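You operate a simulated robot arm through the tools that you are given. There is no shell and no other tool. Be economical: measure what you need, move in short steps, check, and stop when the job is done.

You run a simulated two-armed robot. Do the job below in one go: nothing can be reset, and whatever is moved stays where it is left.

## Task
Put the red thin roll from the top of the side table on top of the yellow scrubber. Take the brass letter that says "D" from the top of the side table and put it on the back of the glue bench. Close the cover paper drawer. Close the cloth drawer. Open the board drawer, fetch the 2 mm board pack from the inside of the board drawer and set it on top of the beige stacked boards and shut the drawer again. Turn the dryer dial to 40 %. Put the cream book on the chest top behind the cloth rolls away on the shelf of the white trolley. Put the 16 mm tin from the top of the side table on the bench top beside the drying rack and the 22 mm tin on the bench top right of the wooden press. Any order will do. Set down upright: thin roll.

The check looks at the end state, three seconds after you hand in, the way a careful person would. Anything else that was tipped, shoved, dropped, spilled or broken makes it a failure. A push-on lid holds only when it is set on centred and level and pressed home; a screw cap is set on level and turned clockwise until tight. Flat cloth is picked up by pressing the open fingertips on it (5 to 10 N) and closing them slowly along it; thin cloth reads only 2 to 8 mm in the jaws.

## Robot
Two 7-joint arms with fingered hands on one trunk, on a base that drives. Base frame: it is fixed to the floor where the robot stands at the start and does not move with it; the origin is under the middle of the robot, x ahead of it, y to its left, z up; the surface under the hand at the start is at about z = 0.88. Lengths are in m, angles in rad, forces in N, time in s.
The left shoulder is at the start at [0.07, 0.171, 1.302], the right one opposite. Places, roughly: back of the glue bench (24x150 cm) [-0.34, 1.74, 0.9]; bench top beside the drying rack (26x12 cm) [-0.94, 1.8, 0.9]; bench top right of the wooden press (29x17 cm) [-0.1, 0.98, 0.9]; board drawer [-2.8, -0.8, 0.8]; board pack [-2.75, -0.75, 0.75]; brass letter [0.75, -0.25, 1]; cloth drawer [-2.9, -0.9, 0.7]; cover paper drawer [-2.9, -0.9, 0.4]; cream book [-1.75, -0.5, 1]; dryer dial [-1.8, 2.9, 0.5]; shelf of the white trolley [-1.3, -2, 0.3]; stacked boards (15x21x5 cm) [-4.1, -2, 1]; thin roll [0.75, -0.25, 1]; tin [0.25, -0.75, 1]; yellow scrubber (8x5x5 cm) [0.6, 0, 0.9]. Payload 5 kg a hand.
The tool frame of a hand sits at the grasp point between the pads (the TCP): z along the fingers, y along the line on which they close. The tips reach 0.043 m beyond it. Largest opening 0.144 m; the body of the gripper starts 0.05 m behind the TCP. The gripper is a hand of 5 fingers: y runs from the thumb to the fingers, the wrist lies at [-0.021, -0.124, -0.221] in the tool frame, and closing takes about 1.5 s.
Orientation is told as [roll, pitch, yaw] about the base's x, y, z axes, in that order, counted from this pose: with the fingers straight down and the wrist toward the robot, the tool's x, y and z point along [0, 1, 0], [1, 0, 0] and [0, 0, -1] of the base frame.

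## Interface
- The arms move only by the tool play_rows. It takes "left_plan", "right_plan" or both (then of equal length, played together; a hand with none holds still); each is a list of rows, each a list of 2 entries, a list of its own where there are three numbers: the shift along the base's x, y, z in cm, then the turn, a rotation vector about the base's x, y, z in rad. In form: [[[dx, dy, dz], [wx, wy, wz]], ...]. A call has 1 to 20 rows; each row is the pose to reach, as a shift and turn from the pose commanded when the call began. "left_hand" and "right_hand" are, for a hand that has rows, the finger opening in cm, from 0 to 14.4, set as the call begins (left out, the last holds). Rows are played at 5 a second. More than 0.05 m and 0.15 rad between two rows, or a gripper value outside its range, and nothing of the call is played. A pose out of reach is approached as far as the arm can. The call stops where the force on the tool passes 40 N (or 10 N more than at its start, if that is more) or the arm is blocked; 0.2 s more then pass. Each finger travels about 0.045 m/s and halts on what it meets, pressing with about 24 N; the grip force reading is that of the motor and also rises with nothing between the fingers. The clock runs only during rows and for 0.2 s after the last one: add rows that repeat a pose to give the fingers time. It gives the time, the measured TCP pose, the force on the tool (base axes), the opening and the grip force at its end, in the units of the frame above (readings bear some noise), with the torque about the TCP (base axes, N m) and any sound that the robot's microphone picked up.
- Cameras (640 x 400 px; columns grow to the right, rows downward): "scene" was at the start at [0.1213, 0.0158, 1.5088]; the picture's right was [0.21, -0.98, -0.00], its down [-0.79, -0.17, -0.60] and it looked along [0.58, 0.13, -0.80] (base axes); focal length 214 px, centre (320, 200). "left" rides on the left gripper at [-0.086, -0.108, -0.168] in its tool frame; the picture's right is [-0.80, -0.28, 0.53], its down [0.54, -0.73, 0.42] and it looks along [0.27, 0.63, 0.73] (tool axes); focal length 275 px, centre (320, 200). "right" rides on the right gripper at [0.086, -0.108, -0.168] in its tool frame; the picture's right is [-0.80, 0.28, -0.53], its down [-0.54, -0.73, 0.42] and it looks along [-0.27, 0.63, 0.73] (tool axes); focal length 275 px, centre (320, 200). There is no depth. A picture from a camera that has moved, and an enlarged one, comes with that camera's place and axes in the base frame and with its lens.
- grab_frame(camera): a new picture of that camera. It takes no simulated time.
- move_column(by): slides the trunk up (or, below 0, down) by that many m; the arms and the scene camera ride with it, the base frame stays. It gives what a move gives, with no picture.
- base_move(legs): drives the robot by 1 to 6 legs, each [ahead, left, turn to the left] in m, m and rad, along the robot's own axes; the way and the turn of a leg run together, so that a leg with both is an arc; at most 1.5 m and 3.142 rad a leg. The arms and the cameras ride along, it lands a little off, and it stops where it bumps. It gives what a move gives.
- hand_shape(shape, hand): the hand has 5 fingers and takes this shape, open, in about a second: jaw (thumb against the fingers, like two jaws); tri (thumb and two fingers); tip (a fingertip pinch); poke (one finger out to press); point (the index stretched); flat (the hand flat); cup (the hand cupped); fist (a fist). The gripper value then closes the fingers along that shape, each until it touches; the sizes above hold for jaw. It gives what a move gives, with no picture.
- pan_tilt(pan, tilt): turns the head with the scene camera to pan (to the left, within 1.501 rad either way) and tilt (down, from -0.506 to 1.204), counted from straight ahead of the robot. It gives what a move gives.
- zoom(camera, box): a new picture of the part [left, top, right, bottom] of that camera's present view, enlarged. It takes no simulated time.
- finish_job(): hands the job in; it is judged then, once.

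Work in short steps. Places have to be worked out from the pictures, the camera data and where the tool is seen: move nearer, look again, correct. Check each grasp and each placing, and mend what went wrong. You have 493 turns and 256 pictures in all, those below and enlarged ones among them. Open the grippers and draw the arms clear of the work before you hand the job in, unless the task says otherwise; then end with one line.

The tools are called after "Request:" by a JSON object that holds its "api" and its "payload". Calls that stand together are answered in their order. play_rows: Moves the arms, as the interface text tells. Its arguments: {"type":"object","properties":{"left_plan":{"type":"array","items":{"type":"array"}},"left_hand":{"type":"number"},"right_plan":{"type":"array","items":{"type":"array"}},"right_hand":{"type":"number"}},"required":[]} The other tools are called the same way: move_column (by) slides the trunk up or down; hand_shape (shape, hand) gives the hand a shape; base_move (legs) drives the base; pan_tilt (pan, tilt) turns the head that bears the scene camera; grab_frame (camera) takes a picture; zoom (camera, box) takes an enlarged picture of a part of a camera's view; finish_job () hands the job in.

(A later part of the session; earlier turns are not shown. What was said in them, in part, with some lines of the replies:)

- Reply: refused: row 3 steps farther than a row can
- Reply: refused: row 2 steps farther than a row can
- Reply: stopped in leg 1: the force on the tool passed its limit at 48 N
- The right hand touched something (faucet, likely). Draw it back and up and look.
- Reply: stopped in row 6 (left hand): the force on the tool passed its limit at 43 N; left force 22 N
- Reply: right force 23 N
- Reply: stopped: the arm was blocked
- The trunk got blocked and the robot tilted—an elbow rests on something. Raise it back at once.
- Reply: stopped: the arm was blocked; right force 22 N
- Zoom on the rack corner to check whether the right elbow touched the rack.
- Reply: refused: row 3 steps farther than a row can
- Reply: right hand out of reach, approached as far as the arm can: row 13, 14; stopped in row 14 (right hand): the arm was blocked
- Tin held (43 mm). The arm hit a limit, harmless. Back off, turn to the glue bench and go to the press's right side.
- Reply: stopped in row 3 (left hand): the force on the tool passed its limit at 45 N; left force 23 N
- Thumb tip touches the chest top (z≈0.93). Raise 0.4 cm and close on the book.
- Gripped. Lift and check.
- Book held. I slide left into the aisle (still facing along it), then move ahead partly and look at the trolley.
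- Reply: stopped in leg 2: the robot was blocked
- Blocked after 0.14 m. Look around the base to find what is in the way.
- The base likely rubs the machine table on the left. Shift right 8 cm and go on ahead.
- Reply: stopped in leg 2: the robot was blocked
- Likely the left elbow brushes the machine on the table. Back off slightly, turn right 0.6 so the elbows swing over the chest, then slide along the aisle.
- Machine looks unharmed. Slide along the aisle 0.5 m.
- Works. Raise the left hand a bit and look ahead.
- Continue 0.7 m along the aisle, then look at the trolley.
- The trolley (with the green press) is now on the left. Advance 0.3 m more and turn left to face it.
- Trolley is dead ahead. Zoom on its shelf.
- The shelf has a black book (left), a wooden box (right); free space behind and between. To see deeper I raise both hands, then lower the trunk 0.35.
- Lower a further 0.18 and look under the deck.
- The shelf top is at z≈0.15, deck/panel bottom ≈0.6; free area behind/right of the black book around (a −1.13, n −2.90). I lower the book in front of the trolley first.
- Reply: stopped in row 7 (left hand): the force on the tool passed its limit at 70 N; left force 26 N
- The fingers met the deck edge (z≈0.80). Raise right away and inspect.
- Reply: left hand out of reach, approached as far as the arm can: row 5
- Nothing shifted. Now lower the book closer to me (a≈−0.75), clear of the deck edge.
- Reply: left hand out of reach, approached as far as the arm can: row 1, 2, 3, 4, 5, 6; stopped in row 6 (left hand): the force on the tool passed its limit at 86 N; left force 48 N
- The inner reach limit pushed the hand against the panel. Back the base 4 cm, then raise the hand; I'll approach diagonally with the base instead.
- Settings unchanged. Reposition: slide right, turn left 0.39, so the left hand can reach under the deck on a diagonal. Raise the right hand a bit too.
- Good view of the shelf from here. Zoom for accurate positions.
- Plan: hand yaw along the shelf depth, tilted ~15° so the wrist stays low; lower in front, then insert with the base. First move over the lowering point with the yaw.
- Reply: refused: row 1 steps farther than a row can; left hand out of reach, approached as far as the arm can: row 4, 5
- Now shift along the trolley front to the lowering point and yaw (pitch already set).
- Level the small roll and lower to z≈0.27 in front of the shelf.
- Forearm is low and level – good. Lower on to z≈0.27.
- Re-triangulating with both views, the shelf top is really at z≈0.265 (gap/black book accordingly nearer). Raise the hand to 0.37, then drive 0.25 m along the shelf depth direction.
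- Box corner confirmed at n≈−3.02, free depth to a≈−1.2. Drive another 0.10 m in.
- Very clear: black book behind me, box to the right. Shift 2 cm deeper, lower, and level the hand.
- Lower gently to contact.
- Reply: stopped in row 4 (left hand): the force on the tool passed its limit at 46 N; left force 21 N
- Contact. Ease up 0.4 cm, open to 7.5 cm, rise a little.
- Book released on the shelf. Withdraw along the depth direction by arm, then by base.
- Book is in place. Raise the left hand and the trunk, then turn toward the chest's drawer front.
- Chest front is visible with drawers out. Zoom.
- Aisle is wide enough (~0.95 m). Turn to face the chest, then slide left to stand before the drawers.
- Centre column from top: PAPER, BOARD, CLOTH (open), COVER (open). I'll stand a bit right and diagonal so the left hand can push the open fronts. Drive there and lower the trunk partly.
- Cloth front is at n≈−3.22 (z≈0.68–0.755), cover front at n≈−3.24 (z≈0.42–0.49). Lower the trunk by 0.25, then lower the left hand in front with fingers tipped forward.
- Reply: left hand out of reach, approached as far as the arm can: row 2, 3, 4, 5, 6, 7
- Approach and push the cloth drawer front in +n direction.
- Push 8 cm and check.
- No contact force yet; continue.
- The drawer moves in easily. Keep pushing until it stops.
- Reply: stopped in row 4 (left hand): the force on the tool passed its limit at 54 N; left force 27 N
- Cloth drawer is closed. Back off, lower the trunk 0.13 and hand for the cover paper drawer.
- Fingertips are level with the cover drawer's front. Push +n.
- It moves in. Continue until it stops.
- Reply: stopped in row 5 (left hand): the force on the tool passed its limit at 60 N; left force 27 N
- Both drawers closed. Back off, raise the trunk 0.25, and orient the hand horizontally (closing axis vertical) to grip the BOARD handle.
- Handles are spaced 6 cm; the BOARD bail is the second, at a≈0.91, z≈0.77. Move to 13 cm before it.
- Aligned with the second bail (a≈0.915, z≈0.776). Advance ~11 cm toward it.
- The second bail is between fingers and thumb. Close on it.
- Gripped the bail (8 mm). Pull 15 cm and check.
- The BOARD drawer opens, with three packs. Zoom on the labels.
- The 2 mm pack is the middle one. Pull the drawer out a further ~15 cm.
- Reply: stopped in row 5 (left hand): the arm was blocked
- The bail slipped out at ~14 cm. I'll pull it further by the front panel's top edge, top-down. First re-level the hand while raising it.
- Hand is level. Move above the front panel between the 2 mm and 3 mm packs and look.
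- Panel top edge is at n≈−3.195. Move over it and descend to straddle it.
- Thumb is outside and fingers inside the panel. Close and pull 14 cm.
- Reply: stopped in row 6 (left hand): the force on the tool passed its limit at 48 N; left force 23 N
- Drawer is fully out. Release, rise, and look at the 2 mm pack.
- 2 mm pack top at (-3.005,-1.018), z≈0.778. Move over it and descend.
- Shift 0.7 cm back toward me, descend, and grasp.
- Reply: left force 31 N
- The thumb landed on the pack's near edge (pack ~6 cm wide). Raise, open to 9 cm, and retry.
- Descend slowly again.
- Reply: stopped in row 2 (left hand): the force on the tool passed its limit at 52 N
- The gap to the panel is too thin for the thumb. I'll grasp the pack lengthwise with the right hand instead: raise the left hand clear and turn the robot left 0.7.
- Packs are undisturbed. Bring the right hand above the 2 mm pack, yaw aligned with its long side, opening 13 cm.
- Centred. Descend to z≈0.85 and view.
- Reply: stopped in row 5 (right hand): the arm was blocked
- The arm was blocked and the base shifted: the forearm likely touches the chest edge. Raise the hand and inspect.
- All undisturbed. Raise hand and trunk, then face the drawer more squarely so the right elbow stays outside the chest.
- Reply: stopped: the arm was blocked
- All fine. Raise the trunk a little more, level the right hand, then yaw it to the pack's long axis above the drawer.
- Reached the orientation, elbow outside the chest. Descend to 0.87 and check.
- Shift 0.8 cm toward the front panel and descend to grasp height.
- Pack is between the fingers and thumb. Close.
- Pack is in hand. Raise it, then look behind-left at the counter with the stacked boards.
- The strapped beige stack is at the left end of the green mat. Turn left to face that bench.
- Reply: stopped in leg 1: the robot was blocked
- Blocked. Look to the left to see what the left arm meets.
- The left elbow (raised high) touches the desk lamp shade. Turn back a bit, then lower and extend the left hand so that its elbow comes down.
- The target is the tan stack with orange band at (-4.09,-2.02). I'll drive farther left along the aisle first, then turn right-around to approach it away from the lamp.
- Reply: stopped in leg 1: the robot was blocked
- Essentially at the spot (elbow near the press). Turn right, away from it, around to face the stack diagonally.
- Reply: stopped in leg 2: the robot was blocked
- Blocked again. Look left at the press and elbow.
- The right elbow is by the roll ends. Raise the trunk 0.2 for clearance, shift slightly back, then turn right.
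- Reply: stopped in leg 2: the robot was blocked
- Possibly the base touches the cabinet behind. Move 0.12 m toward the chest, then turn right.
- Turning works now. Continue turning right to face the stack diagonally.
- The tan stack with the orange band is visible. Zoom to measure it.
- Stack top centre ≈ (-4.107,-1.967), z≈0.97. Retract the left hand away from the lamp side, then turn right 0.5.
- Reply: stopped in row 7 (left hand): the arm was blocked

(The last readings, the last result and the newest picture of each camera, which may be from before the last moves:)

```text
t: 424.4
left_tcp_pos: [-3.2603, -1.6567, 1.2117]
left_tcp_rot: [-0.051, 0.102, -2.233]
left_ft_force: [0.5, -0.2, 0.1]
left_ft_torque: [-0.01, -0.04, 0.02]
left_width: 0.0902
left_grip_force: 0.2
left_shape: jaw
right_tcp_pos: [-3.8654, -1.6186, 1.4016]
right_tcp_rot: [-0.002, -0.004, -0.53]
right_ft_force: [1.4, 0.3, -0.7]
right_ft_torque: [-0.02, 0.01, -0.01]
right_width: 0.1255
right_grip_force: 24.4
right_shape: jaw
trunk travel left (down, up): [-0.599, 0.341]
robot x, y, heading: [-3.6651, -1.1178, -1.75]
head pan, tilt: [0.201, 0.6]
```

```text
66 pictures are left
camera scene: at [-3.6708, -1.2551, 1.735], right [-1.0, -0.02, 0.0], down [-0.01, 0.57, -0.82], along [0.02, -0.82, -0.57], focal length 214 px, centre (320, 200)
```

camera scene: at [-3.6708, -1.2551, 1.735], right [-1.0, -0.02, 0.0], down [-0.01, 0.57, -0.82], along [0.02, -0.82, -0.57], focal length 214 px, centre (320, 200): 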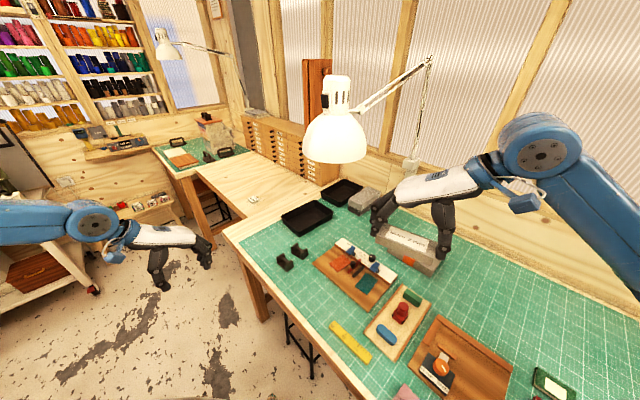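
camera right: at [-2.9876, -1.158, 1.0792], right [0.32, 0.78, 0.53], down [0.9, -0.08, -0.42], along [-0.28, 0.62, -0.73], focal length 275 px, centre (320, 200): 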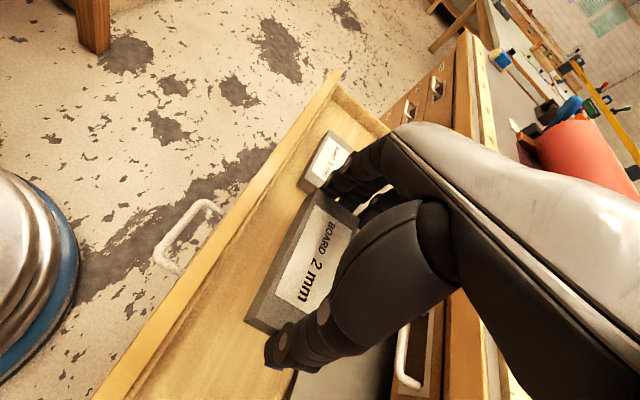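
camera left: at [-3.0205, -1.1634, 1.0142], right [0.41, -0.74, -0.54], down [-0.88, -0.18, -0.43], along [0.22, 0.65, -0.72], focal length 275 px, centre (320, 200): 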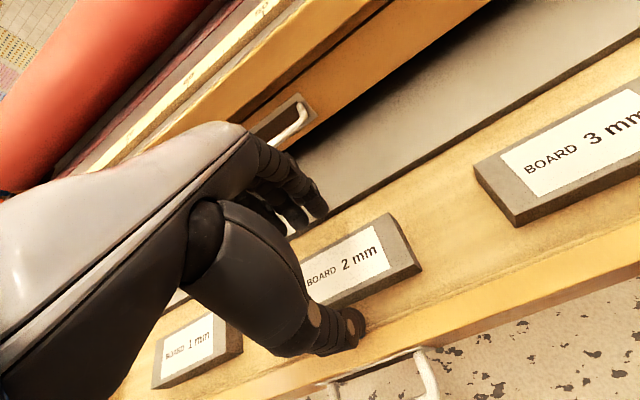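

Clear of the lamp. Lower the trunk by 0.18 and move 8 cm toward the bench.

Request:
{"api": "move_column", "payload": {"by": -0.18}}

Request:
{"api": "base_move", "payload": {"legs": [[0.068, -0.042, 0]]}}

Request:
{"api": "play_rows", "payload": {"right_plan": [[[-3, -4, 0], [0, 0, -0.05]], [[-6, -8, 0], [0, 0, -0.1]], [[-9, -12, 0], [0, 0, -0.15]], [[-12, -16, 0], [0, 0, -0.2]], [[-15, -20, 0], [0, 0, -0.2]], [[-17, -24, 0], [0, 0, -0.2]]]}}

Request:
{"api": "grab_frame", "payload": {"camera": "right"}}

Request:
{"api": "grab_frame", "payload": {"camera": "scene"}}

```text
t: 426.4
left_tcp_pos: [-3.2603, -1.6557, 1.0323]
left_tcp_rot: [-0.051, 0.105, -2.232]
left_ft_force: [-0.1, -0.9, -0.7]
left_ft_torque: [-0.03, 0.02, -0.01]
left_width: 0.0899
left_grip_force: 0.1
left_shape: jaw
right_tcp_pos: [-3.865, -1.6185, 1.2215]
right_tcp_rot: [-0.004, -0.002, -0.53]
right_ft_force: [-0.1, 0.7, -1.1]
right_ft_torque: [-0.02, -0.01, -0.03]
right_width: 0.1254
right_grip_force: 23.6
right_shape: jaw
trunk travel left (down, up): [-0.419, 0.521]
robot x, y, heading: [-3.6644, -1.1183, -1.75]
head pan, tilt: [0.201, 0.6]
```

```text
t: 427.4
left_tcp_pos: [-3.3114, -1.7126, 1.0321]
left_tcp_rot: [-0.052, 0.099, -2.232]
left_ft_force: [-0.2, 1.1, -0.5]
left_ft_torque: [-0.01, 0.03, 0.01]
left_width: 0.09
left_grip_force: 0.0
left_shape: jaw
right_tcp_pos: [-3.9172, -1.6767, 1.2225]
right_tcp_rot: [-0.003, -0.002, -0.53]
right_ft_force: [-0.3, 0.0, -2.5]
right_ft_torque: [0.01, 0.0, 0.0]
right_width: 0.1252
right_grip_force: 23.9
right_shape: jaw
trunk travel left (down, up): [-0.419, 0.521]
robot x, y, heading: [-3.717, -1.1758, -1.748]
head pan, tilt: [0.201, 0.6]
```

```text
t: 428.8
left_tcp_pos: [-3.3133, -1.7155, 1.0321]
left_tcp_rot: [-0.05, 0.104, -2.231]
left_ft_force: [-0.1, -0.8, -0.5]
left_ft_torque: [0.04, -0.01, 0.02]
left_width: 0.0902
left_grip_force: 0.0
left_shape: jaw
right_tcp_pos: [-4.0874, -1.9231, 1.2221]
right_tcp_rot: [-0.001, 0.0, -0.73]
right_ft_force: [-1.1, -1.1, -1.4]
right_ft_torque: [0.08, -0.01, 0.01]
right_width: 0.1254
right_grip_force: 24.2
right_shape: jaw
trunk travel left (down, up): [-0.419, 0.521]
robot x, y, heading: [-3.7157, -1.1746, -1.755]
head pan, tilt: [0.201, 0.6]
```

```text
65 pictures are left
camera right: at [-4.1106, -1.7864, 1.3896], right [-0.32, -0.78, 0.54], down [-0.9, 0.08, -0.42], along [0.29, -0.62, -0.73], focal length 275 px, centre (320, 200)
```

right: 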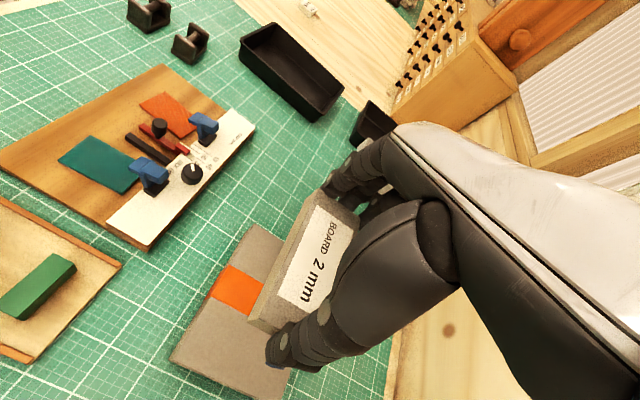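

```text
64 pictures are left
camera scene: at [-3.7234, -1.3159, 1.5547], right [-1.0, -0.02, 0.0], down [-0.01, 0.57, -0.82], along [0.02, -0.82, -0.57], focal length 214 px, centre (320, 200)
```

scene: 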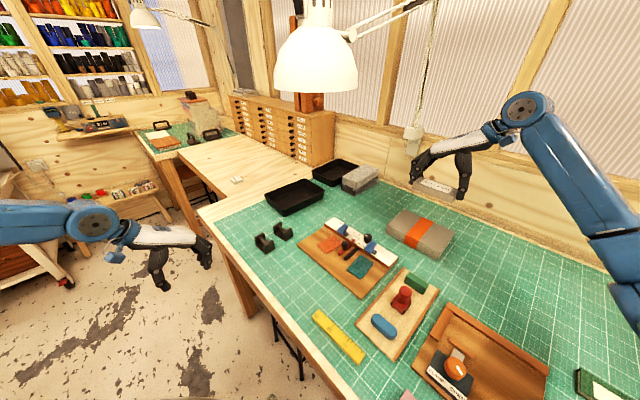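

Pack is above the stack. Centre it and lower.

Request:
{"api": "play_rows", "payload": {"right_plan": [[[-1.2, -2, 0], [0, 0, 0]], [[-2.3, -3.7, -3], [0, 0, 0]], [[-2.3, -3.7, -7.5], [0, 0, 0]], [[-2.3, -3.7, -12], [0, 0, 0]], [[-2.3, -3.7, -16], [0, 0, 0]], [[-2.3, -3.7, -18], [0, 0, 0]], [[-2.3, -3.7, -18], [0, 0, 0]]]}}

Request:
{"api": "grab_frame", "payload": {"camera": "right"}}

Request:
{"api": "zoom", "payload": {"camera": "scene", "box": [360, 130, 520, 270]}}

```text
t: 430.4
left_tcp_pos: [-3.3129, -1.7153, 1.0321]
left_tcp_rot: [-0.05, 0.102, -2.234]
left_ft_force: [0.7, 0.0, 0.5]
left_ft_torque: [-0.03, 0.0, -0.01]
left_width: 0.0902
left_grip_force: 0.1
left_shape: jaw
right_tcp_pos: [-4.1108, -1.9567, 1.0407]
right_tcp_rot: [-0.004, -0.001, -0.727]
right_ft_force: [-0.2, 1.0, -0.7]
right_ft_torque: [-0.01, 0.03, 0.03]
right_width: 0.1254
right_grip_force: 24.4
right_shape: jaw
trunk travel left (down, up): [-0.419, 0.521]
robot x, y, heading: [-3.7151, -1.1733, -1.752]
head pan, tilt: [0.201, 0.6]
```

```text
63 pictures are left
camera right: at [-4.1355, -1.8187, 1.2081], right [-0.32, -0.78, 0.54], down [-0.9, 0.08, -0.42], along [0.29, -0.62, -0.73], focal length 275 px, centre (320, 200)
```

right: 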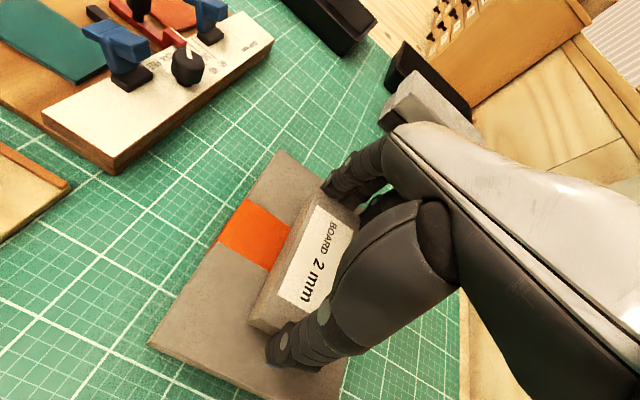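

```text
2.86 times, centred on (440, 200) of scene
camera zoom: at [-3.723, -1.3136, 1.555], right [-1.0, -0.02, 0.0], down [-0.01, 0.57, -0.82], along [0.02, -0.82, -0.57], focal length 613 px, centre (-23, 200)
```

zoom: 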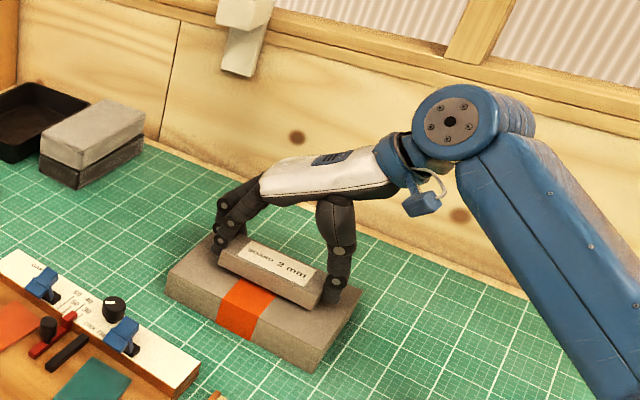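

Nearly on. Shift 1 cm toward me and lower until contact.

Request:
{"api": "play_rows", "payload": {"right_plan": [[[0.7, 0.8, 0], [0, 0, 0]], [[0.7, 0.8, -1], [0, 0, 0]], [[0.7, 0.8, -1.5], [0, 0, 0]], [[0.7, 0.8, -2], [0, 0, 0]], [[0.7, 0.8, -2.5], [0, 0, 0]], [[0.7, 0.8, -2.5], [0, 0, 0]]]}}

```text
t: 431.7
left_tcp_pos: [-3.3138, -1.713, 1.0331]
left_tcp_rot: [-0.049, 0.101, -2.233]
left_ft_force: [0.0, -0.4, -0.3]
left_ft_torque: [0.05, -0.05, 0.0]
left_width: 0.09
left_grip_force: 0.1
left_shape: jaw
right_tcp_pos: [-4.1029, -1.948, 1.0265]
right_tcp_rot: [-0.01, -0.014, -0.731]
right_ft_force: [0.2, 7.0, 17.4]
right_ft_torque: [0.69, 0.53, 0.03]
right_width: 0.1241
right_grip_force: 23.9
right_shape: jaw
trunk travel left (down, up): [-0.419, 0.521]
robot x, y, heading: [-3.7162, -1.1773, -1.748]
head pan, tilt: [0.201, 0.6]
stopped in row 6 (right hand): the force on the tool passed its limit at 44 N (the readings are from after the stop); the commanded pose is now the measured one
```

Contact. Ease up 0.4 cm, open to 14 cm, and rise.

Request:
{"api": "play_rows", "payload": {"right_plan": [[[0, 0, 0.4], [0, 0, 0]], [[0, 0, 0.4], [0, 0, 0]]]}}

Request:
{"api": "play_rows", "payload": {"right_plan": [[[0, 0, 0], [0, 0, 0]], [[0, 0, 0], [0, 0, 0]], [[0, 0, 0], [0, 0, 0]], [[0, 0, 0], [0, 0, 0]], [[0, 0, 1], [0, 0, 0]], [[0, 0, 4], [0, 0, 0]], [[0, 0, 8.5], [0, 0, 0]], [[0, 0, 13], [0, 0, 0]], [[0, 0, 17.5], [0, 0, 0]]], "right_hand": 14.2}}

Request:
{"api": "zoom", "payload": {"camera": "scene", "box": [360, 130, 520, 270]}}

```text
t: 432.3
left_tcp_pos: [-3.3138, -1.7126, 1.0324]
left_tcp_rot: [-0.049, 0.103, -2.233]
left_ft_force: [-0.5, -0.1, 0.0]
left_ft_torque: [-0.02, 0.01, -0.01]
left_width: 0.0898
left_grip_force: 0.0
left_shape: jaw
right_tcp_pos: [-4.1039, -1.9476, 1.0258]
right_tcp_rot: [-0.007, -0.009, -0.73]
right_ft_force: [0.0, 1.1, 2.5]
right_ft_torque: [-0.13, -0.14, 0.02]
right_width: 0.1242
right_grip_force: 24.1
right_shape: jaw
trunk travel left (down, up): [-0.419, 0.521]
robot x, y, heading: [-3.7178, -1.1756, -1.751]
head pan, tilt: [0.201, 0.6]
```

```text
t: 434.3
left_tcp_pos: [-3.3117, -1.714, 1.0322]
left_tcp_rot: [-0.052, 0.101, -2.231]
left_ft_force: [0.3, -0.1, 0.3]
left_ft_torque: [-0.05, -0.01, 0.03]
left_width: 0.0902
left_grip_force: 0.1
left_shape: jaw
right_tcp_pos: [-4.1027, -1.9481, 1.2033]
right_tcp_rot: [-0.006, -0.007, -0.729]
right_ft_force: [0.5, 0.2, -0.2]
right_ft_torque: [-0.02, 0.03, -0.01]
right_width: 0.1419
right_grip_force: 0.1
right_shape: jaw
trunk travel left (down, up): [-0.419, 0.521]
robot x, y, heading: [-3.7128, -1.1766, -1.752]
head pan, tilt: [0.201, 0.6]
```

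```text
2.86 times, centred on (440, 200) of scene
camera zoom: at [-3.7221, -1.3125, 1.555], right [-1.0, -0.02, 0.0], down [-0.01, 0.56, -0.83], along [0.02, -0.83, -0.56], focal length 613 px, centre (-23, 200)
```

zoom: 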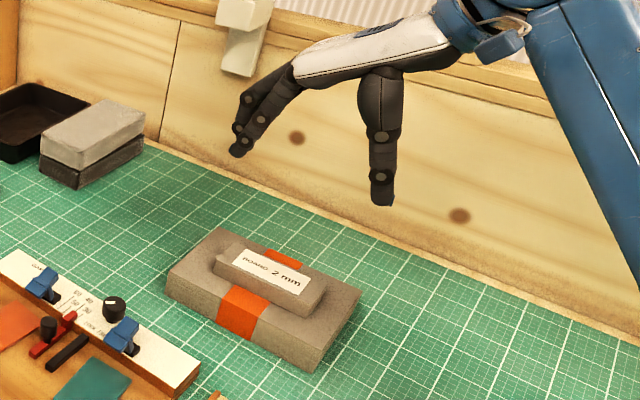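

The pack lies on the stack. Retract the right hand, raise the trunk and turn back left to face the chest.

Request:
{"api": "play_rows", "payload": {"right_plan": [[[0.6, 4, 2], [0, 0, 0]], [[1.2, 8, 4], [0, 0, 0]], [[1.8, 12, 6], [0, 0, 0]], [[2.4, 16, 8], [0, 0, 0]], [[3, 20, 9], [0, 0, 0]], [[3.6, 22.6, 10], [0, 0, 0]]], "right_hand": 8}}

Request:
{"api": "move_column", "payload": {"by": 0.18}}

Request:
{"api": "base_move", "payload": {"legs": [[-0.07, 0.04, 0], [0, 0, 1.4], [0, 0, 1.2]]}}

Request:
{"api": "pan_tilt", "payload": {"pan": 0.0, "tilt": 0.8}}

Request:
{"api": "grab_frame", "payload": {"camera": "scene"}}

```text
t: 435.7
left_tcp_pos: [-3.3121, -1.7142, 1.034]
left_tcp_rot: [-0.049, 0.102, -2.232]
left_ft_force: [0.9, -0.3, 0.5]
left_ft_torque: [-0.03, 0.03, 0.02]
left_width: 0.0899
left_grip_force: 0.1
left_shape: jaw
right_tcp_pos: [-4.0661, -1.721, 1.3012]
right_tcp_rot: [-0.01, -0.009, -0.729]
right_ft_force: [0.5, 0.3, 1.0]
right_ft_torque: [0.02, -0.01, 0.05]
right_width: 0.0805
right_grip_force: 0.0
right_shape: jaw
trunk travel left (down, up): [-0.419, 0.521]
robot x, y, heading: [-3.7151, -1.1784, -1.749]
head pan, tilt: [0.201, 0.6]
```

```text
t: 437.7
left_tcp_pos: [-3.314, -1.7143, 1.212]
left_tcp_rot: [-0.051, 0.104, -2.231]
left_ft_force: [-0.6, -1.0, 0.8]
left_ft_torque: [-0.04, 0.02, 0.02]
left_width: 0.0898
left_grip_force: 0.0
left_shape: jaw
right_tcp_pos: [-4.0684, -1.721, 1.4807]
right_tcp_rot: [-0.005, -0.009, -0.73]
right_ft_force: [0.2, 0.4, 0.7]
right_ft_torque: [0.03, -0.02, -0.02]
right_width: 0.0806
right_grip_force: 0.1
right_shape: jaw
trunk travel left (down, up): [-0.599, 0.341]
robot x, y, heading: [-3.7156, -1.1827, -1.748]
head pan, tilt: [0.201, 0.6]
```

```text
t: 440.1
left_tcp_pos: [-3.0921, -1.4654, 1.2137]
left_tcp_rot: [-0.047, 0.1, -1.858]
left_ft_force: [0.6, -0.1, -0.1]
left_ft_torque: [-0.02, 0.0, 0.04]
left_width: 0.0899
left_grip_force: 0.0
left_shape: jaw
right_tcp_pos: [-3.7943, -1.7437, 1.4867]
right_tcp_rot: [-0.014, -0.008, -0.349]
right_ft_force: [-5.1, 15.4, 0.2]
right_ft_torque: [-0.39, -0.19, 0.49]
right_width: 0.0804
right_grip_force: 0.1
right_shape: jaw
trunk travel left (down, up): [-0.599, 0.341]
robot x, y, heading: [-3.665, -1.1154, -1.376]
head pan, tilt: [0.201, 0.6]
stopped in leg 2: the force on the tool passed its limit at 81 N (the readings are from after the stop); the commanded pose is now the measured one
```

```text
t: 440.8
left_tcp_pos: [-3.091, -1.464, 1.2139]
left_tcp_rot: [-0.049, 0.098, -1.856]
left_ft_force: [-0.1, 0.4, 0.6]
left_ft_torque: [-0.01, -0.03, 0.0]
left_width: 0.0899
left_grip_force: 0.1
left_shape: jaw
right_tcp_pos: [-3.7934, -1.743, 1.4864]
right_tcp_rot: [-0.015, -0.006, -0.348]
right_ft_force: [-6.1, 20.6, 1.3]
right_ft_torque: [-0.55, -0.2, 0.74]
right_width: 0.0802
right_grip_force: 0.1
right_shape: jaw
trunk travel left (down, up): [-0.599, 0.341]
robot x, y, heading: [-3.6622, -1.1155, -1.379]
head pan, tilt: [0.0, 0.799]
```

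```text
60 pictures are left
camera scene: at [-3.6393, -1.2372, 1.7186], right [-0.98, -0.2, 0.0], down [-0.14, 0.7, -0.7], along [0.14, -0.69, -0.71], focal length 214 px, centre (320, 200)
```

scene: 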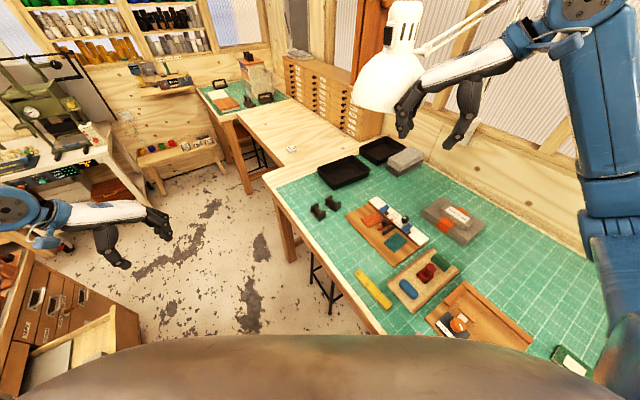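

The right hand met the lamp shade. Turn back right, then pull the right hand in and lower it.

Request:
{"api": "base_move", "payload": {"legs": [[0, 0, -0.3]]}}

Request:
{"api": "play_rows", "payload": {"right_plan": [[[1, 3, -3], [0, 0, 0]], [[2, 6, -6], [0, 0, 0]], [[3, 9, -9], [0, 0, 0]], [[4, 12, -12], [0, 0, 0]], [[4, 12, -16], [0, 0, 0]], [[4, 12, -20], [0, 0, 0]]]}}

Request:
{"api": "zoom", "payload": {"camera": "scene", "box": [160, 0, 640, 300]}}

```text
t: 442.2
left_tcp_pos: [-3.2229, -1.6225, 1.2128]
left_tcp_rot: [-0.051, 0.101, -2.158]
left_ft_force: [0.2, -0.2, -0.2]
left_ft_torque: [-0.02, 0.02, -0.02]
left_width: 0.0902
left_grip_force: 0.0
left_shape: jaw
right_tcp_pos: [-3.975, -1.6799, 1.4837]
right_tcp_rot: [-0.011, -0.009, -0.652]
right_ft_force: [0.9, 0.6, 0.7]
right_ft_torque: [-0.06, 0.02, 0.01]
right_width: 0.0801
right_grip_force: 0.1
right_shape: jaw
trunk travel left (down, up): [-0.599, 0.341]
robot x, y, heading: [-3.6597, -1.1116, -1.675]
head pan, tilt: [0.0, 0.799]
```

```text
t: 443.6
left_tcp_pos: [-3.2233, -1.6224, 1.2117]
left_tcp_rot: [-0.048, 0.103, -2.16]
left_ft_force: [-0.6, 0.1, -0.5]
left_ft_torque: [0.02, 0.0, 0.01]
left_width: 0.09
left_grip_force: 0.0
left_shape: jaw
right_tcp_pos: [-3.9367, -1.5615, 1.2827]
right_tcp_rot: [-0.012, -0.01, -0.653]
right_ft_force: [-0.2, -0.1, 0.3]
right_ft_torque: [0.02, 0.01, -0.02]
right_width: 0.0803
right_grip_force: 0.1
right_shape: jaw
trunk travel left (down, up): [-0.599, 0.341]
robot x, y, heading: [-3.66, -1.1145, -1.676]
head pan, tilt: [0.0, 0.799]
```

```text
1.33 times, centred on (400, 150) of scene
camera zoom: at [-3.6784, -1.2446, 1.7182], right [-0.99, 0.11, 0.0], down [0.08, 0.71, -0.7], along [-0.07, -0.69, -0.72], focal length 286 px, centre (213, 267)
```

zoom: 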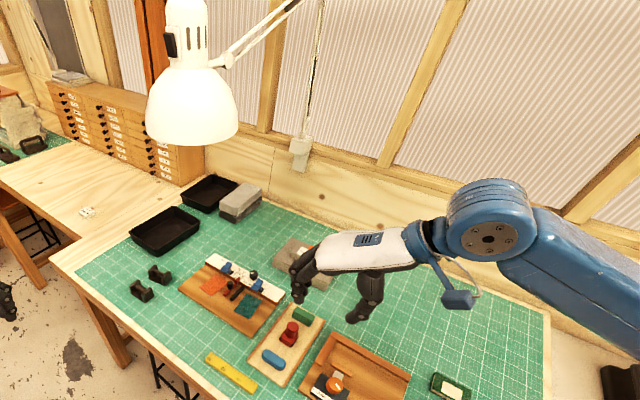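

Lamp unchanged. Shift slightly toward the chest and turn left in steps.

Request:
{"api": "base_move", "payload": {"legs": [[-0.035, 0.025, 0], [0, 0, 1.4], [0, 0, 1.3]]}}

Request:
{"api": "pan_tilt", "payload": {"pan": -0.3, "tilt": 0.8}}

Request:
{"api": "grab_frame", "payload": {"camera": "scene"}}

```text
t: 451.2
left_tcp_pos: [-3.8158, -0.4342, 1.213]
left_tcp_rot: [-0.051, 0.104, 0.541]
left_ft_force: [0.4, 0.4, -1.0]
left_ft_torque: [-0.01, -0.02, 0.0]
left_width: 0.0901
left_grip_force: 0.1
left_shape: jaw
right_tcp_pos: [-3.1974, -0.7966, 1.2835]
right_tcp_rot: [-0.012, -0.009, 2.048]
right_ft_force: [-0.2, -0.6, 0.2]
right_ft_torque: [-0.02, 0.0, 0.02]
right_width: 0.0804
right_grip_force: 0.1
right_shape: jaw
trunk travel left (down, up): [-0.599, 0.341]
robot x, y, heading: [-3.6336, -1.0839, 1.025]
head pan, tilt: [0.0, 0.799]
```

```text
t: 452.0
left_tcp_pos: [-3.8164, -0.4354, 1.2119]
left_tcp_rot: [-0.052, 0.105, 0.541]
left_ft_force: [-0.3, 0.0, -0.8]
left_ft_torque: [-0.02, 0.0, -0.01]
left_width: 0.0898
left_grip_force: 0.1
left_shape: jaw
right_tcp_pos: [-3.1971, -0.7951, 1.2832]
right_tcp_rot: [-0.013, -0.009, 2.049]
right_ft_force: [-0.7, -0.2, -0.2]
right_ft_torque: [0.02, 0.0, 0.01]
right_width: 0.0801
right_grip_force: 0.0
right_shape: jaw
trunk travel left (down, up): [-0.599, 0.341]
robot x, y, heading: [-3.6365, -1.083, 1.03]
head pan, tilt: [-0.3, 0.799]
```

```text
58 pictures are left
camera scene: at [-3.549, -0.9855, 1.7182], right [0.66, -0.75, 0.0], down [-0.54, -0.48, -0.7], along [0.52, 0.46, -0.72], focal length 214 px, centre (320, 200)
```

scene: 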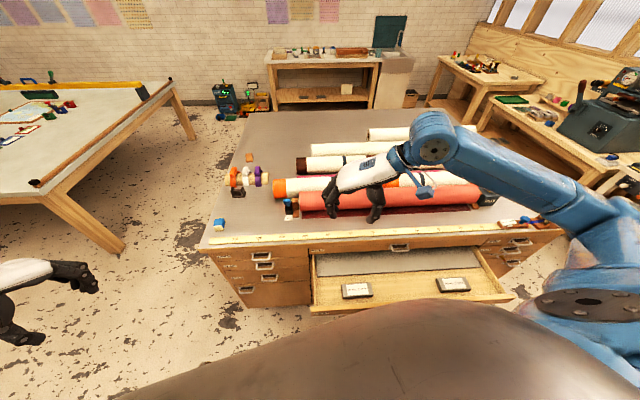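

Now face the drawer from its left side: shift left 0.24 m, turn right, for a push with the right hand.

Request:
{"api": "base_move", "payload": {"legs": [[0.046, 0.235, 0], [0, 0, -0.69]]}}

Request:
{"api": "move_column", "payload": {"by": -0.3}}

Request:
{"api": "pan_tilt", "payload": {"pan": -0.2, "tilt": 0.8}}

Request:
{"api": "grab_frame", "payload": {"camera": "scene"}}

```text
t: 455.6
left_tcp_pos: [-3.5362, -0.3064, 1.2124]
left_tcp_rot: [-0.052, 0.103, -0.154]
left_ft_force: [-0.4, 0.2, -0.7]
left_ft_torque: [0.07, -0.04, -0.04]
left_width: 0.09
left_grip_force: 0.1
left_shape: jaw
right_tcp_pos: [-3.2927, -0.9799, 1.2829]
right_tcp_rot: [-0.012, -0.01, 1.353]
right_ft_force: [-0.7, 1.1, -0.4]
right_ft_torque: [0.0, -0.02, 0.01]
right_width: 0.08
right_grip_force: 0.0
right_shape: jaw
trunk travel left (down, up): [-0.599, 0.341]
robot x, y, heading: [-3.813, -0.9244, 0.331]
head pan, tilt: [-0.3, 0.799]
```

```text
t: 457.8
left_tcp_pos: [-3.5293, -0.3061, 0.9797]
left_tcp_rot: [-0.039, 0.082, -0.153]
left_ft_force: [0.6, -1.7, 23.6]
left_ft_torque: [0.05, -0.99, -0.06]
left_width: 0.0878
left_grip_force: 0.0
left_shape: jaw
right_tcp_pos: [-3.2935, -0.9821, 1.0419]
right_tcp_rot: [-0.013, -0.009, 1.351]
right_ft_force: [-0.2, -0.5, -0.5]
right_ft_torque: [0.01, -0.02, 0.02]
right_width: 0.0804
right_grip_force: 0.0
right_shape: jaw
trunk travel left (down, up): [-0.358, 0.582]
robot x, y, heading: [-3.8107, -0.9231, 0.326]
head pan, tilt: [-0.3, 0.799]
stopped: the force on the tool passed its limit at 60 N (the readings are from after the stop); the commanded pose is now the measured one
```

```text
t: 458.4
left_tcp_pos: [-3.5312, -0.3063, 0.9789]
left_tcp_rot: [-0.039, 0.085, -0.154]
left_ft_force: [3.4, -1.1, 35.5]
left_ft_torque: [0.13, -1.74, 0.01]
left_width: 0.0883
left_grip_force: 0.0
left_shape: jaw
right_tcp_pos: [-3.294, -0.9819, 1.0422]
right_tcp_rot: [-0.013, -0.011, 1.35]
right_ft_force: [0.6, -0.4, -0.4]
right_ft_torque: [-0.01, 0.0, -0.03]
right_width: 0.0799
right_grip_force: 0.0
right_shape: jaw
trunk travel left (down, up): [-0.358, 0.582]
robot x, y, heading: [-3.8115, -0.9188, 0.331]
head pan, tilt: [-0.201, 0.799]
```

```text
57 pictures are left
camera scene: at [-3.6872, -0.8957, 1.4771], right [0.13, -0.99, 0.0], down [-0.71, -0.09, -0.7], along [0.69, 0.09, -0.72], focal length 214 px, centre (320, 200)
```

scene: 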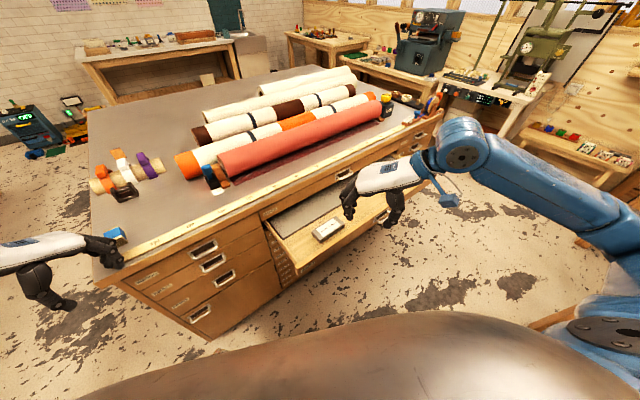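

The left hand landed on the chest corner; raise it and check.

Request:
{"api": "play_rows", "payload": {"left_plan": [[[0, 0, 4], [0, 0, 0]], [[0, 0, 8.5], [0, 0, 0]], [[0, 0, 13], [0, 0, 0]], [[-2, 2, 17], [0, 0, 0]], [[-4, 4, 21], [0, 0, 0]]]}}

Request:
{"api": "zoom", "payload": {"camera": "scene", "box": [60, 120, 420, 340]}}

```text
t: 459.6
left_tcp_pos: [-3.5725, -0.2673, 1.1874]
left_tcp_rot: [-0.043, 0.085, -0.157]
left_ft_force: [0.0, 0.0, 0.3]
left_ft_torque: [-0.03, 0.03, 0.02]
left_width: 0.09
left_grip_force: 0.0
left_shape: jaw
right_tcp_pos: [-3.2942, -0.9794, 1.043]
right_tcp_rot: [-0.013, -0.009, 1.351]
right_ft_force: [0.5, -0.4, 0.8]
right_ft_torque: [0.05, -0.04, -0.02]
right_width: 0.0802
right_grip_force: 0.0
right_shape: jaw
trunk travel left (down, up): [-0.358, 0.582]
robot x, y, heading: [-3.817, -0.9182, 0.329]
head pan, tilt: [-0.201, 0.799]
```

```text
1.78 times, centred on (240, 230) of scene
camera zoom: at [-3.6871, -0.8931, 1.4768], right [0.13, -0.99, 0.0], down [-0.71, -0.09, -0.7], along [0.69, 0.09, -0.72], focal length 381 px, centre (462, 147)
```

zoom: 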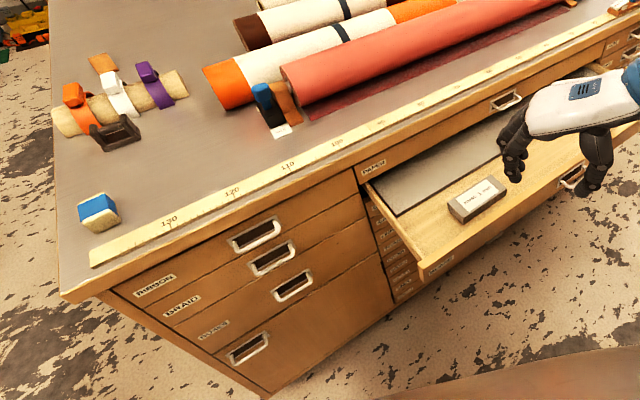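

All in place. Bring the right hand in front of the drawer, aligned, then tip fingers forward and close them.

Request:
{"api": "play_rows", "payload": {"right_plan": [[[1, -4, 0], [0, 0, -0.13]], [[2, -8, 0], [0, 0, -0.26]], [[3, -12, 0], [0, 0, -0.39]], [[3.6, -14.9, 0], [0, 0, -0.513]], [[3.6, -14.9, 0], [0, 0, -0.513]]], "right_hand": 0}}

Request:
{"api": "play_rows", "payload": {"right_plan": [[[0, 0, -2], [0.1, -0.09, 0]], [[0, 0, -4], [0.2, -0.18, 0]], [[0, 0, -7], [0.3, -0.27, 0]], [[0, 0, -10], [0.4, -0.36, 0]], [[0, 0, -13], [0.5, -0.45, 0]], [[0, 0, -16], [0.6, -0.54, 0]], [[0, 0, -19], [0.7, -0.63, 0]], [[0, 0, -22], [0.743, -0.669, 0]], [[0, 0, -24], [0.743, -0.669, 0]]]}}

Request:
{"api": "zoom", "payload": {"camera": "scene", "box": [200, 150, 560, 370]}}

```text
t: 460.9
left_tcp_pos: [-3.5701, -0.2654, 1.1867]
left_tcp_rot: [-0.044, 0.088, -0.154]
left_ft_force: [-0.1, 0.2, -0.2]
left_ft_torque: [-0.05, 0.08, -0.03]
left_width: 0.0901
left_grip_force: 0.2
left_shape: jaw
right_tcp_pos: [-3.2552, -1.1291, 1.0408]
right_tcp_rot: [-0.012, -0.007, 0.837]
right_ft_force: [0.2, 0.0, 0.1]
right_ft_torque: [0.01, 0.02, 0.03]
right_width: 0.0
right_grip_force: 10.4
right_shape: jaw
trunk travel left (down, up): [-0.358, 0.582]
robot x, y, heading: [-3.8141, -0.9199, 0.333]
head pan, tilt: [-0.201, 0.799]
```

```text
t: 462.8
left_tcp_pos: [-3.5681, -0.2661, 1.1885]
left_tcp_rot: [-0.046, 0.087, -0.155]
left_ft_force: [0.6, 0.3, 0.7]
left_ft_torque: [0.0, 0.05, 0.01]
left_width: 0.09
left_grip_force: 0.0
left_shape: jaw
right_tcp_pos: [-3.2767, -1.1261, 0.891]
right_tcp_rot: [0.012, -0.645, 0.928]
right_ft_force: [0.6, -1.6, -0.9]
right_ft_torque: [0.09, 0.02, 0.03]
right_width: 0.0
right_grip_force: 24.4
right_shape: jaw
right hand out of reach, approached as far as the arm can: row 1, 2, 5, 6, 7, 8
trunk travel left (down, up): [-0.358, 0.582]
robot x, y, heading: [-3.8095, -0.9168, 0.327]
head pan, tilt: [-0.201, 0.799]
stopped in row 9 (right hand): the force on the tool passed its limit at 55 N (the readings are from after the stop); the commanded pose is now the measured one
```

```text
1.78 times, centred on (380, 260) of scene
camera zoom: at [-3.6835, -0.893, 1.4766], right [0.13, -0.99, 0.0], down [-0.71, -0.09, -0.7], along [0.69, 0.09, -0.72], focal length 381 px, centre (213, 93)
```

zoom: 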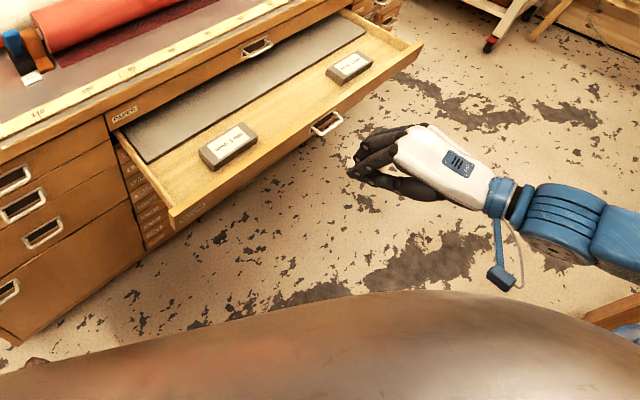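

Near the inner reach limit. Move the robot 0.1 m left for more arm extension, then continue tipping and lowering.

Request:
{"api": "base_move", "payload": {"legs": [[-0.05, 0.09, 0]]}}

Request:
{"api": "play_rows", "payload": {"right_plan": [[[2, -2, -1], [0.1, -0.09, 0]], [[4, -4, -3], [0.2, -0.18, 0]], [[5, -5, -5], [0.27, -0.243, 0]], [[5, -5, -8], [0.27, -0.243, 0]], [[5, -5, -9], [0.27, -0.243, 0]]]}}

Request:
{"api": "zoom", "payload": {"camera": "scene", "box": [200, 150, 560, 370]}}

```text
t: 464.0
left_tcp_pos: [-3.6472, -0.1971, 1.1885]
left_tcp_rot: [-0.041, 0.086, -0.155]
left_ft_force: [-0.3, -0.1, -0.3]
left_ft_torque: [-0.03, -0.02, -0.03]
left_width: 0.0901
left_grip_force: 0.1
left_shape: jaw
right_tcp_pos: [-3.3532, -1.0579, 0.8919]
right_tcp_rot: [0.011, -0.643, 0.93]
right_ft_force: [-0.1, -0.4, 0.1]
right_ft_torque: [-0.03, -0.04, 0.03]
right_width: 0.0003
right_grip_force: 24.0
right_shape: jaw
trunk travel left (down, up): [-0.358, 0.582]
robot x, y, heading: [-3.888, -0.8503, 0.326]
head pan, tilt: [-0.201, 0.799]
```

```text
t: 465.2
left_tcp_pos: [-3.647, -0.198, 1.1884]
left_tcp_rot: [-0.043, 0.085, -0.154]
left_ft_force: [-0.4, -0.9, -0.1]
left_ft_torque: [0.01, -0.03, -0.03]
left_width: 0.09
left_grip_force: 0.1
left_shape: jaw
right_tcp_pos: [-3.3045, -1.1098, 0.8019]
right_tcp_rot: [-0.048, -1.004, 0.975]
right_ft_force: [-0.8, -0.9, 0.1]
right_ft_torque: [0.01, 0.01, -0.01]
right_width: 0.0
right_grip_force: 23.4
right_shape: jaw
trunk travel left (down, up): [-0.358, 0.582]
robot x, y, heading: [-3.8865, -0.85, 0.331]
head pan, tilt: [-0.201, 0.799]
```

```text
1.78 times, centred on (380, 260) of scene
camera zoom: at [-3.7622, -0.8242, 1.4768], right [0.13, -0.99, 0.0], down [-0.71, -0.09, -0.7], along [0.69, 0.09, -0.72], focal length 381 px, centre (213, 93)
```

zoom: 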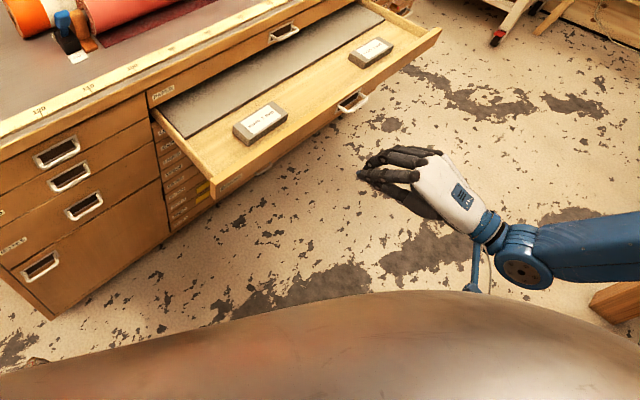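

Aligned with the drawer front (tips z≈0.78). Push +n.

Request:
{"api": "play_rows", "payload": {"right_plan": [[[3, 3.3, 0], [0, 0, 0]], [[6, 6.6, 0], [0, 0, 0]], [[9, 10, 0], [0, 0, 0]], [[12, 13.3, 0], [0, 0, 0]], [[15, 16.6, 0], [0, 0, 0]]]}}

Request:
{"api": "zoom", "payload": {"camera": "scene", "box": [200, 130, 560, 350]}}

```text
t: 466.4
left_tcp_pos: [-3.6454, -0.1963, 1.1875]
left_tcp_rot: [-0.044, 0.088, -0.156]
left_ft_force: [-0.3, 0.2, -1.2]
left_ft_torque: [-0.04, 0.04, -0.04]
left_width: 0.09
left_grip_force: 0.0
left_shape: jaw
right_tcp_pos: [-3.1538, -0.9405, 0.7996]
right_tcp_rot: [-0.05, -1.003, 0.972]
right_ft_force: [-0.3, 0.0, -0.1]
right_ft_torque: [0.01, 0.01, 0.03]
right_width: 0.0
right_grip_force: 23.7
right_shape: jaw
trunk travel left (down, up): [-0.358, 0.582]
robot x, y, heading: [-3.8863, -0.8542, 0.324]
head pan, tilt: [-0.201, 0.799]
```

```text
1.78 times, centred on (380, 240) of scene
camera zoom: at [-3.7606, -0.8231, 1.4767], right [0.13, -0.99, 0.0], down [-0.71, -0.09, -0.7], along [0.69, 0.09, -0.72], focal length 381 px, centre (213, 129)
```

zoom: 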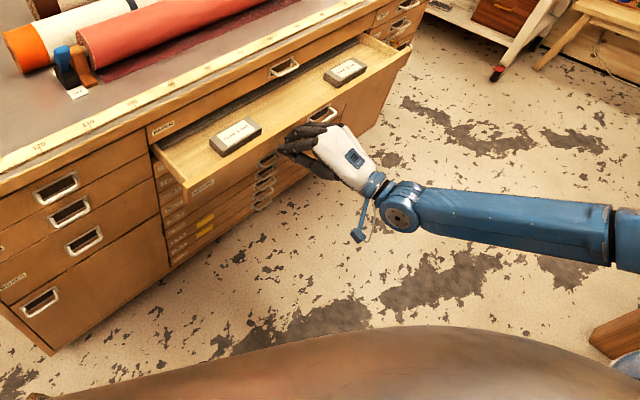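

Drawer is closing. Continue to the stop.

Request:
{"api": "play_rows", "payload": {"right_plan": [[[2.5, 2.8, 0], [0, 0, 0]], [[5, 5.5, 0], [0, 0, 0]], [[7.5, 8.3, 0], [0, 0, 0]], [[10, 11, 0], [0, 0, 0]], [[12, 13.3, 0], [0, 0, 0]], [[14, 15.5, 0], [0, 0, 0]]]}}

Request:
{"api": "zoom", "payload": {"camera": "scene", "box": [200, 130, 560, 350]}}

```text
t: 467.6
left_tcp_pos: [-3.6478, -0.1996, 1.188]
left_tcp_rot: [-0.041, 0.086, -0.157]
left_ft_force: [0.2, -0.4, 0.0]
left_ft_torque: [-0.03, -0.01, -0.02]
left_width: 0.0897
left_grip_force: 0.1
left_shape: jaw
right_tcp_pos: [-3.0359, -0.812, 0.8022]
right_tcp_rot: [-0.044, -1.006, 0.971]
right_ft_force: [-18.0, -13.6, 1.2]
right_ft_torque: [-0.02, 0.07, 0.15]
right_width: 0.0004
right_grip_force: 23.4
right_shape: jaw
trunk travel left (down, up): [-0.358, 0.582]
robot x, y, heading: [-3.8899, -0.8496, 0.329]
head pan, tilt: [-0.201, 0.799]
stopped in row 6 (right hand): the force on the tool passed its limit at 78 N (the readings are from after the stop); the commanded pose is now the measured one
```

```text
1.78 times, centred on (380, 240) of scene
camera zoom: at [-3.7634, -0.8264, 1.4769], right [0.12, -0.99, 0.0], down [-0.71, -0.09, -0.7], along [0.69, 0.09, -0.72], focal length 381 px, centre (213, 129)
```

zoom: 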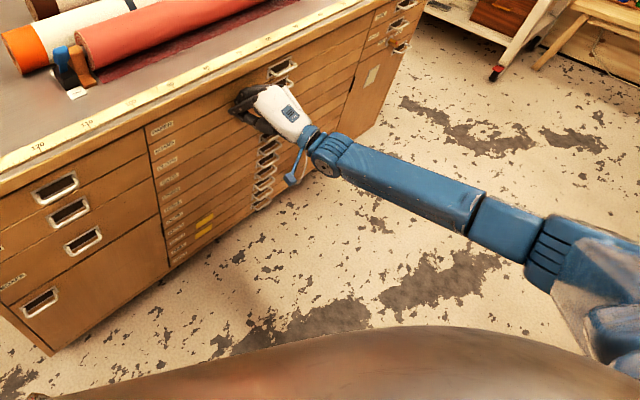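

Board drawer is shut. Back the hand off and raise it, then check the chest front closely.

Request:
{"api": "play_rows", "payload": {"right_plan": [[[-3, -3.3, 0], [0, 0, 0]], [[-6, -6.6, 0], [0, 0, 0]], [[-9, -10, 0], [0, 0, 0]], [[-12, -13.3, 1], [0, 0, 0]], [[-15, -16.6, 3], [-0.1, 0.09, 0]], [[-16, -17.6, 7], [-0.2, 0.18, 0]], [[-17, -18.6, 11], [-0.3, 0.27, 0]], [[-17, -18.6, 15], [-0.4, 0.36, 0]], [[-17, -18.6, 19], [-0.5, 0.45, 0]], [[-17, -18.6, 23], [-0.6, 0.54, 0]], [[-17, -18.6, 27], [-0.7, 0.63, 0]]], "right_hand": 8}}

Request:
{"api": "zoom", "payload": {"camera": "scene", "box": [200, 130, 440, 300]}}

```text
t: 470.0
left_tcp_pos: [-3.6433, -0.1968, 1.188]
left_tcp_rot: [-0.044, 0.087, -0.156]
left_ft_force: [1.6, -0.8, 0.3]
left_ft_torque: [-0.02, 0.12, -0.01]
left_width: 0.09
left_grip_force: 0.0
left_shape: jaw
right_tcp_pos: [-3.2031, -0.9989, 1.0711]
right_tcp_rot: [0.067, -0.066, 0.908]
right_ft_force: [4.5, 0.0, 16.2]
right_ft_torque: [-0.35, 0.1, 0.07]
right_width: 0.0804
right_grip_force: 0.0
right_shape: jaw
trunk travel left (down, up): [-0.358, 0.582]
robot x, y, heading: [-3.8896, -0.8507, 0.327]
head pan, tilt: [-0.201, 0.799]
```

```text
2.35 times, centred on (320, 215) of scene
camera zoom: at [-3.7587, -0.824, 1.4769], right [0.13, -0.99, 0.0], down [-0.71, -0.09, -0.7], along [0.69, 0.09, -0.72], focal length 505 px, centre (320, 165)
```

zoom: 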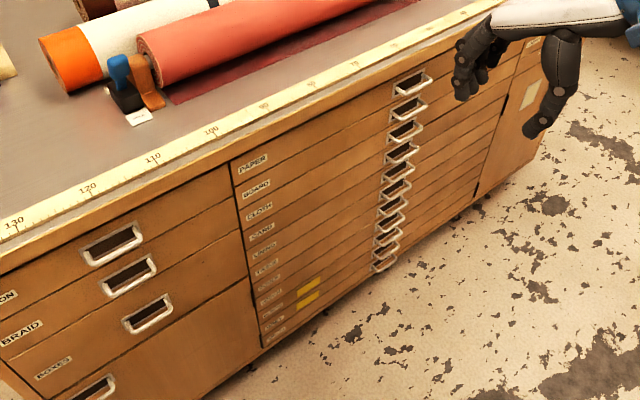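

Everything is flush. The right hand reads some force; draw it further back and recheck.

Request:
{"api": "play_rows", "payload": {"right_plan": [[[-2, -2.2, 1], [0, 0, 0]], [[-4, -4.4, 2], [0, 0, 0]], [[-5, -5.5, 4], [0, 0, 0]], [[-5, -5.5, 4], [0, 0, 0]]]}}

Request:
{"api": "pan_tilt", "payload": {"pan": 0.5, "tilt": 0.45}}

Request:
{"api": "grab_frame", "payload": {"camera": "scene"}}

```text
t: 471.0
left_tcp_pos: [-3.6445, -0.1981, 1.1889]
left_tcp_rot: [-0.042, 0.087, -0.156]
left_ft_force: [1.0, 0.3, 0.5]
left_ft_torque: [0.03, -0.01, 0.02]
left_width: 0.0899
left_grip_force: 0.1
left_shape: jaw
right_tcp_pos: [-3.2537, -1.0527, 1.1104]
right_tcp_rot: [0.061, -0.069, 0.911]
right_ft_force: [0.8, -0.3, -0.8]
right_ft_torque: [0.08, 0.05, -0.02]
right_width: 0.08
right_grip_force: 0.1
right_shape: jaw
trunk travel left (down, up): [-0.358, 0.582]
robot x, y, heading: [-3.8887, -0.8486, 0.326]
head pan, tilt: [-0.201, 0.799]
```

```text
t: 472.1
left_tcp_pos: [-3.6451, -0.1979, 1.1875]
left_tcp_rot: [-0.043, 0.085, -0.156]
left_ft_force: [-0.3, 0.8, 0.2]
left_ft_torque: [0.01, 0.01, 0.02]
left_width: 0.0898
left_grip_force: 0.1
left_shape: jaw
right_tcp_pos: [-3.2557, -1.0533, 1.1114]
right_tcp_rot: [0.06, -0.069, 0.909]
right_ft_force: [-0.3, 0.0, 0.2]
right_ft_torque: [0.0, 0.02, 0.02]
right_width: 0.0803
right_grip_force: 0.1
right_shape: jaw
trunk travel left (down, up): [-0.358, 0.582]
robot x, y, heading: [-3.8858, -0.8526, 0.329]
head pan, tilt: [0.499, 0.45]
```

```text
50 pictures are left
camera scene: at [-3.779, -0.7671, 1.5071], right [0.73, -0.68, 0.0], down [-0.3, -0.32, -0.9], along [0.61, 0.66, -0.44], focal length 214 px, centre (320, 200)
```

scene: 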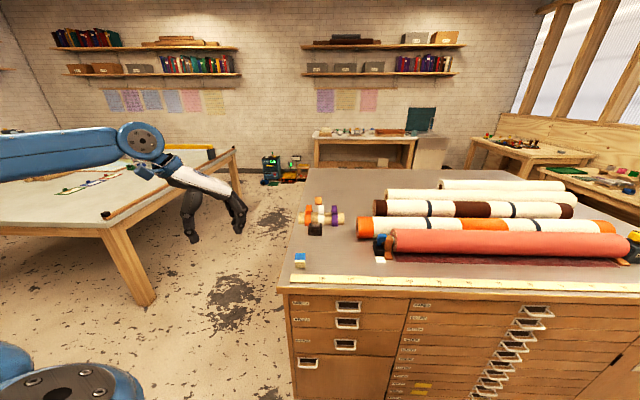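

Check the distant placements: side table roll, bench items and dryer, by zooming.

Request:
{"api": "zoom", "payload": {"camera": "scene", "box": [470, 125, 550, 165]}}

Request:
{"api": "zoom", "payload": {"camera": "scene", "box": [310, 115, 440, 165]}}

Request:
{"api": "zoom", "payload": {"camera": "scene", "box": [250, 145, 320, 190]}}

```text
8.00 times, centred on (510, 145) of scene
camera zoom: at [-3.779, -0.7671, 1.5071], right [0.73, -0.68, 0.0], down [-0.3, -0.32, -0.9], along [0.61, 0.66, -0.44], focal length 1716 px, centre (-1200, 640)
```

zoom: 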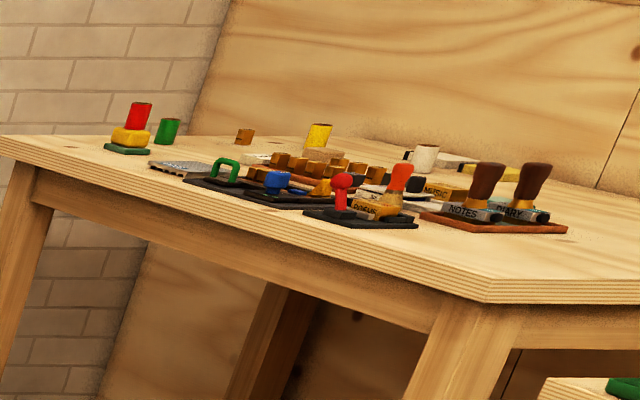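

```text
4.92 times, centred on (375, 140) of scene
camera zoom: at [-3.779, -0.7671, 1.5071], right [0.73, -0.68, 0.0], down [-0.3, -0.32, -0.9], along [0.61, 0.66, -0.44], focal length 1056 px, centre (49, 495)
```

zoom: 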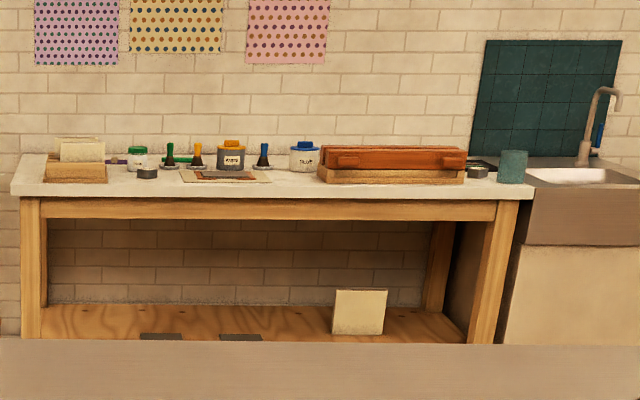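

```text
8.89 times, centred on (285, 168) of scene
camera zoom: at [-3.779, -0.7671, 1.5071], right [0.73, -0.68, 0.0], down [-0.3, -0.32, -0.9], along [0.61, 0.66, -0.44], focal length 1906 px, centre (631, 489)
```

zoom: 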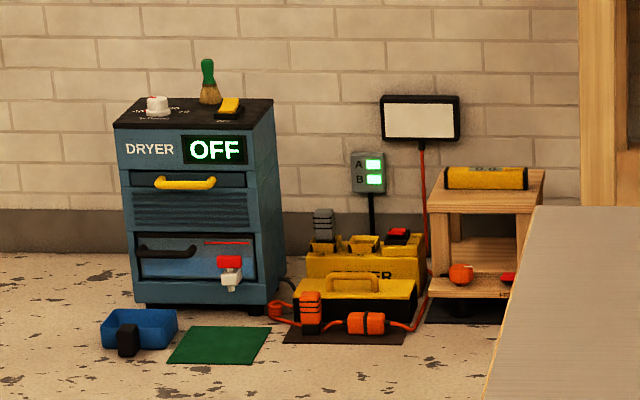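

All ten jobs are done, the grippers are open and the arms are clear of the work. I hand in.

Request:
{"api": "finish_job", "payload": {}}

```text
The job is handed in.
```

All the jobs on the list are done and the work is handed in. The dryer dial looked set at 40 % in the close-up, to within about 1 %. Along the way an arm bumped the desk lamp, the tap, the trolley edge, the chest and possibly the hot-press machine; nothing I could see afterwards had moved.
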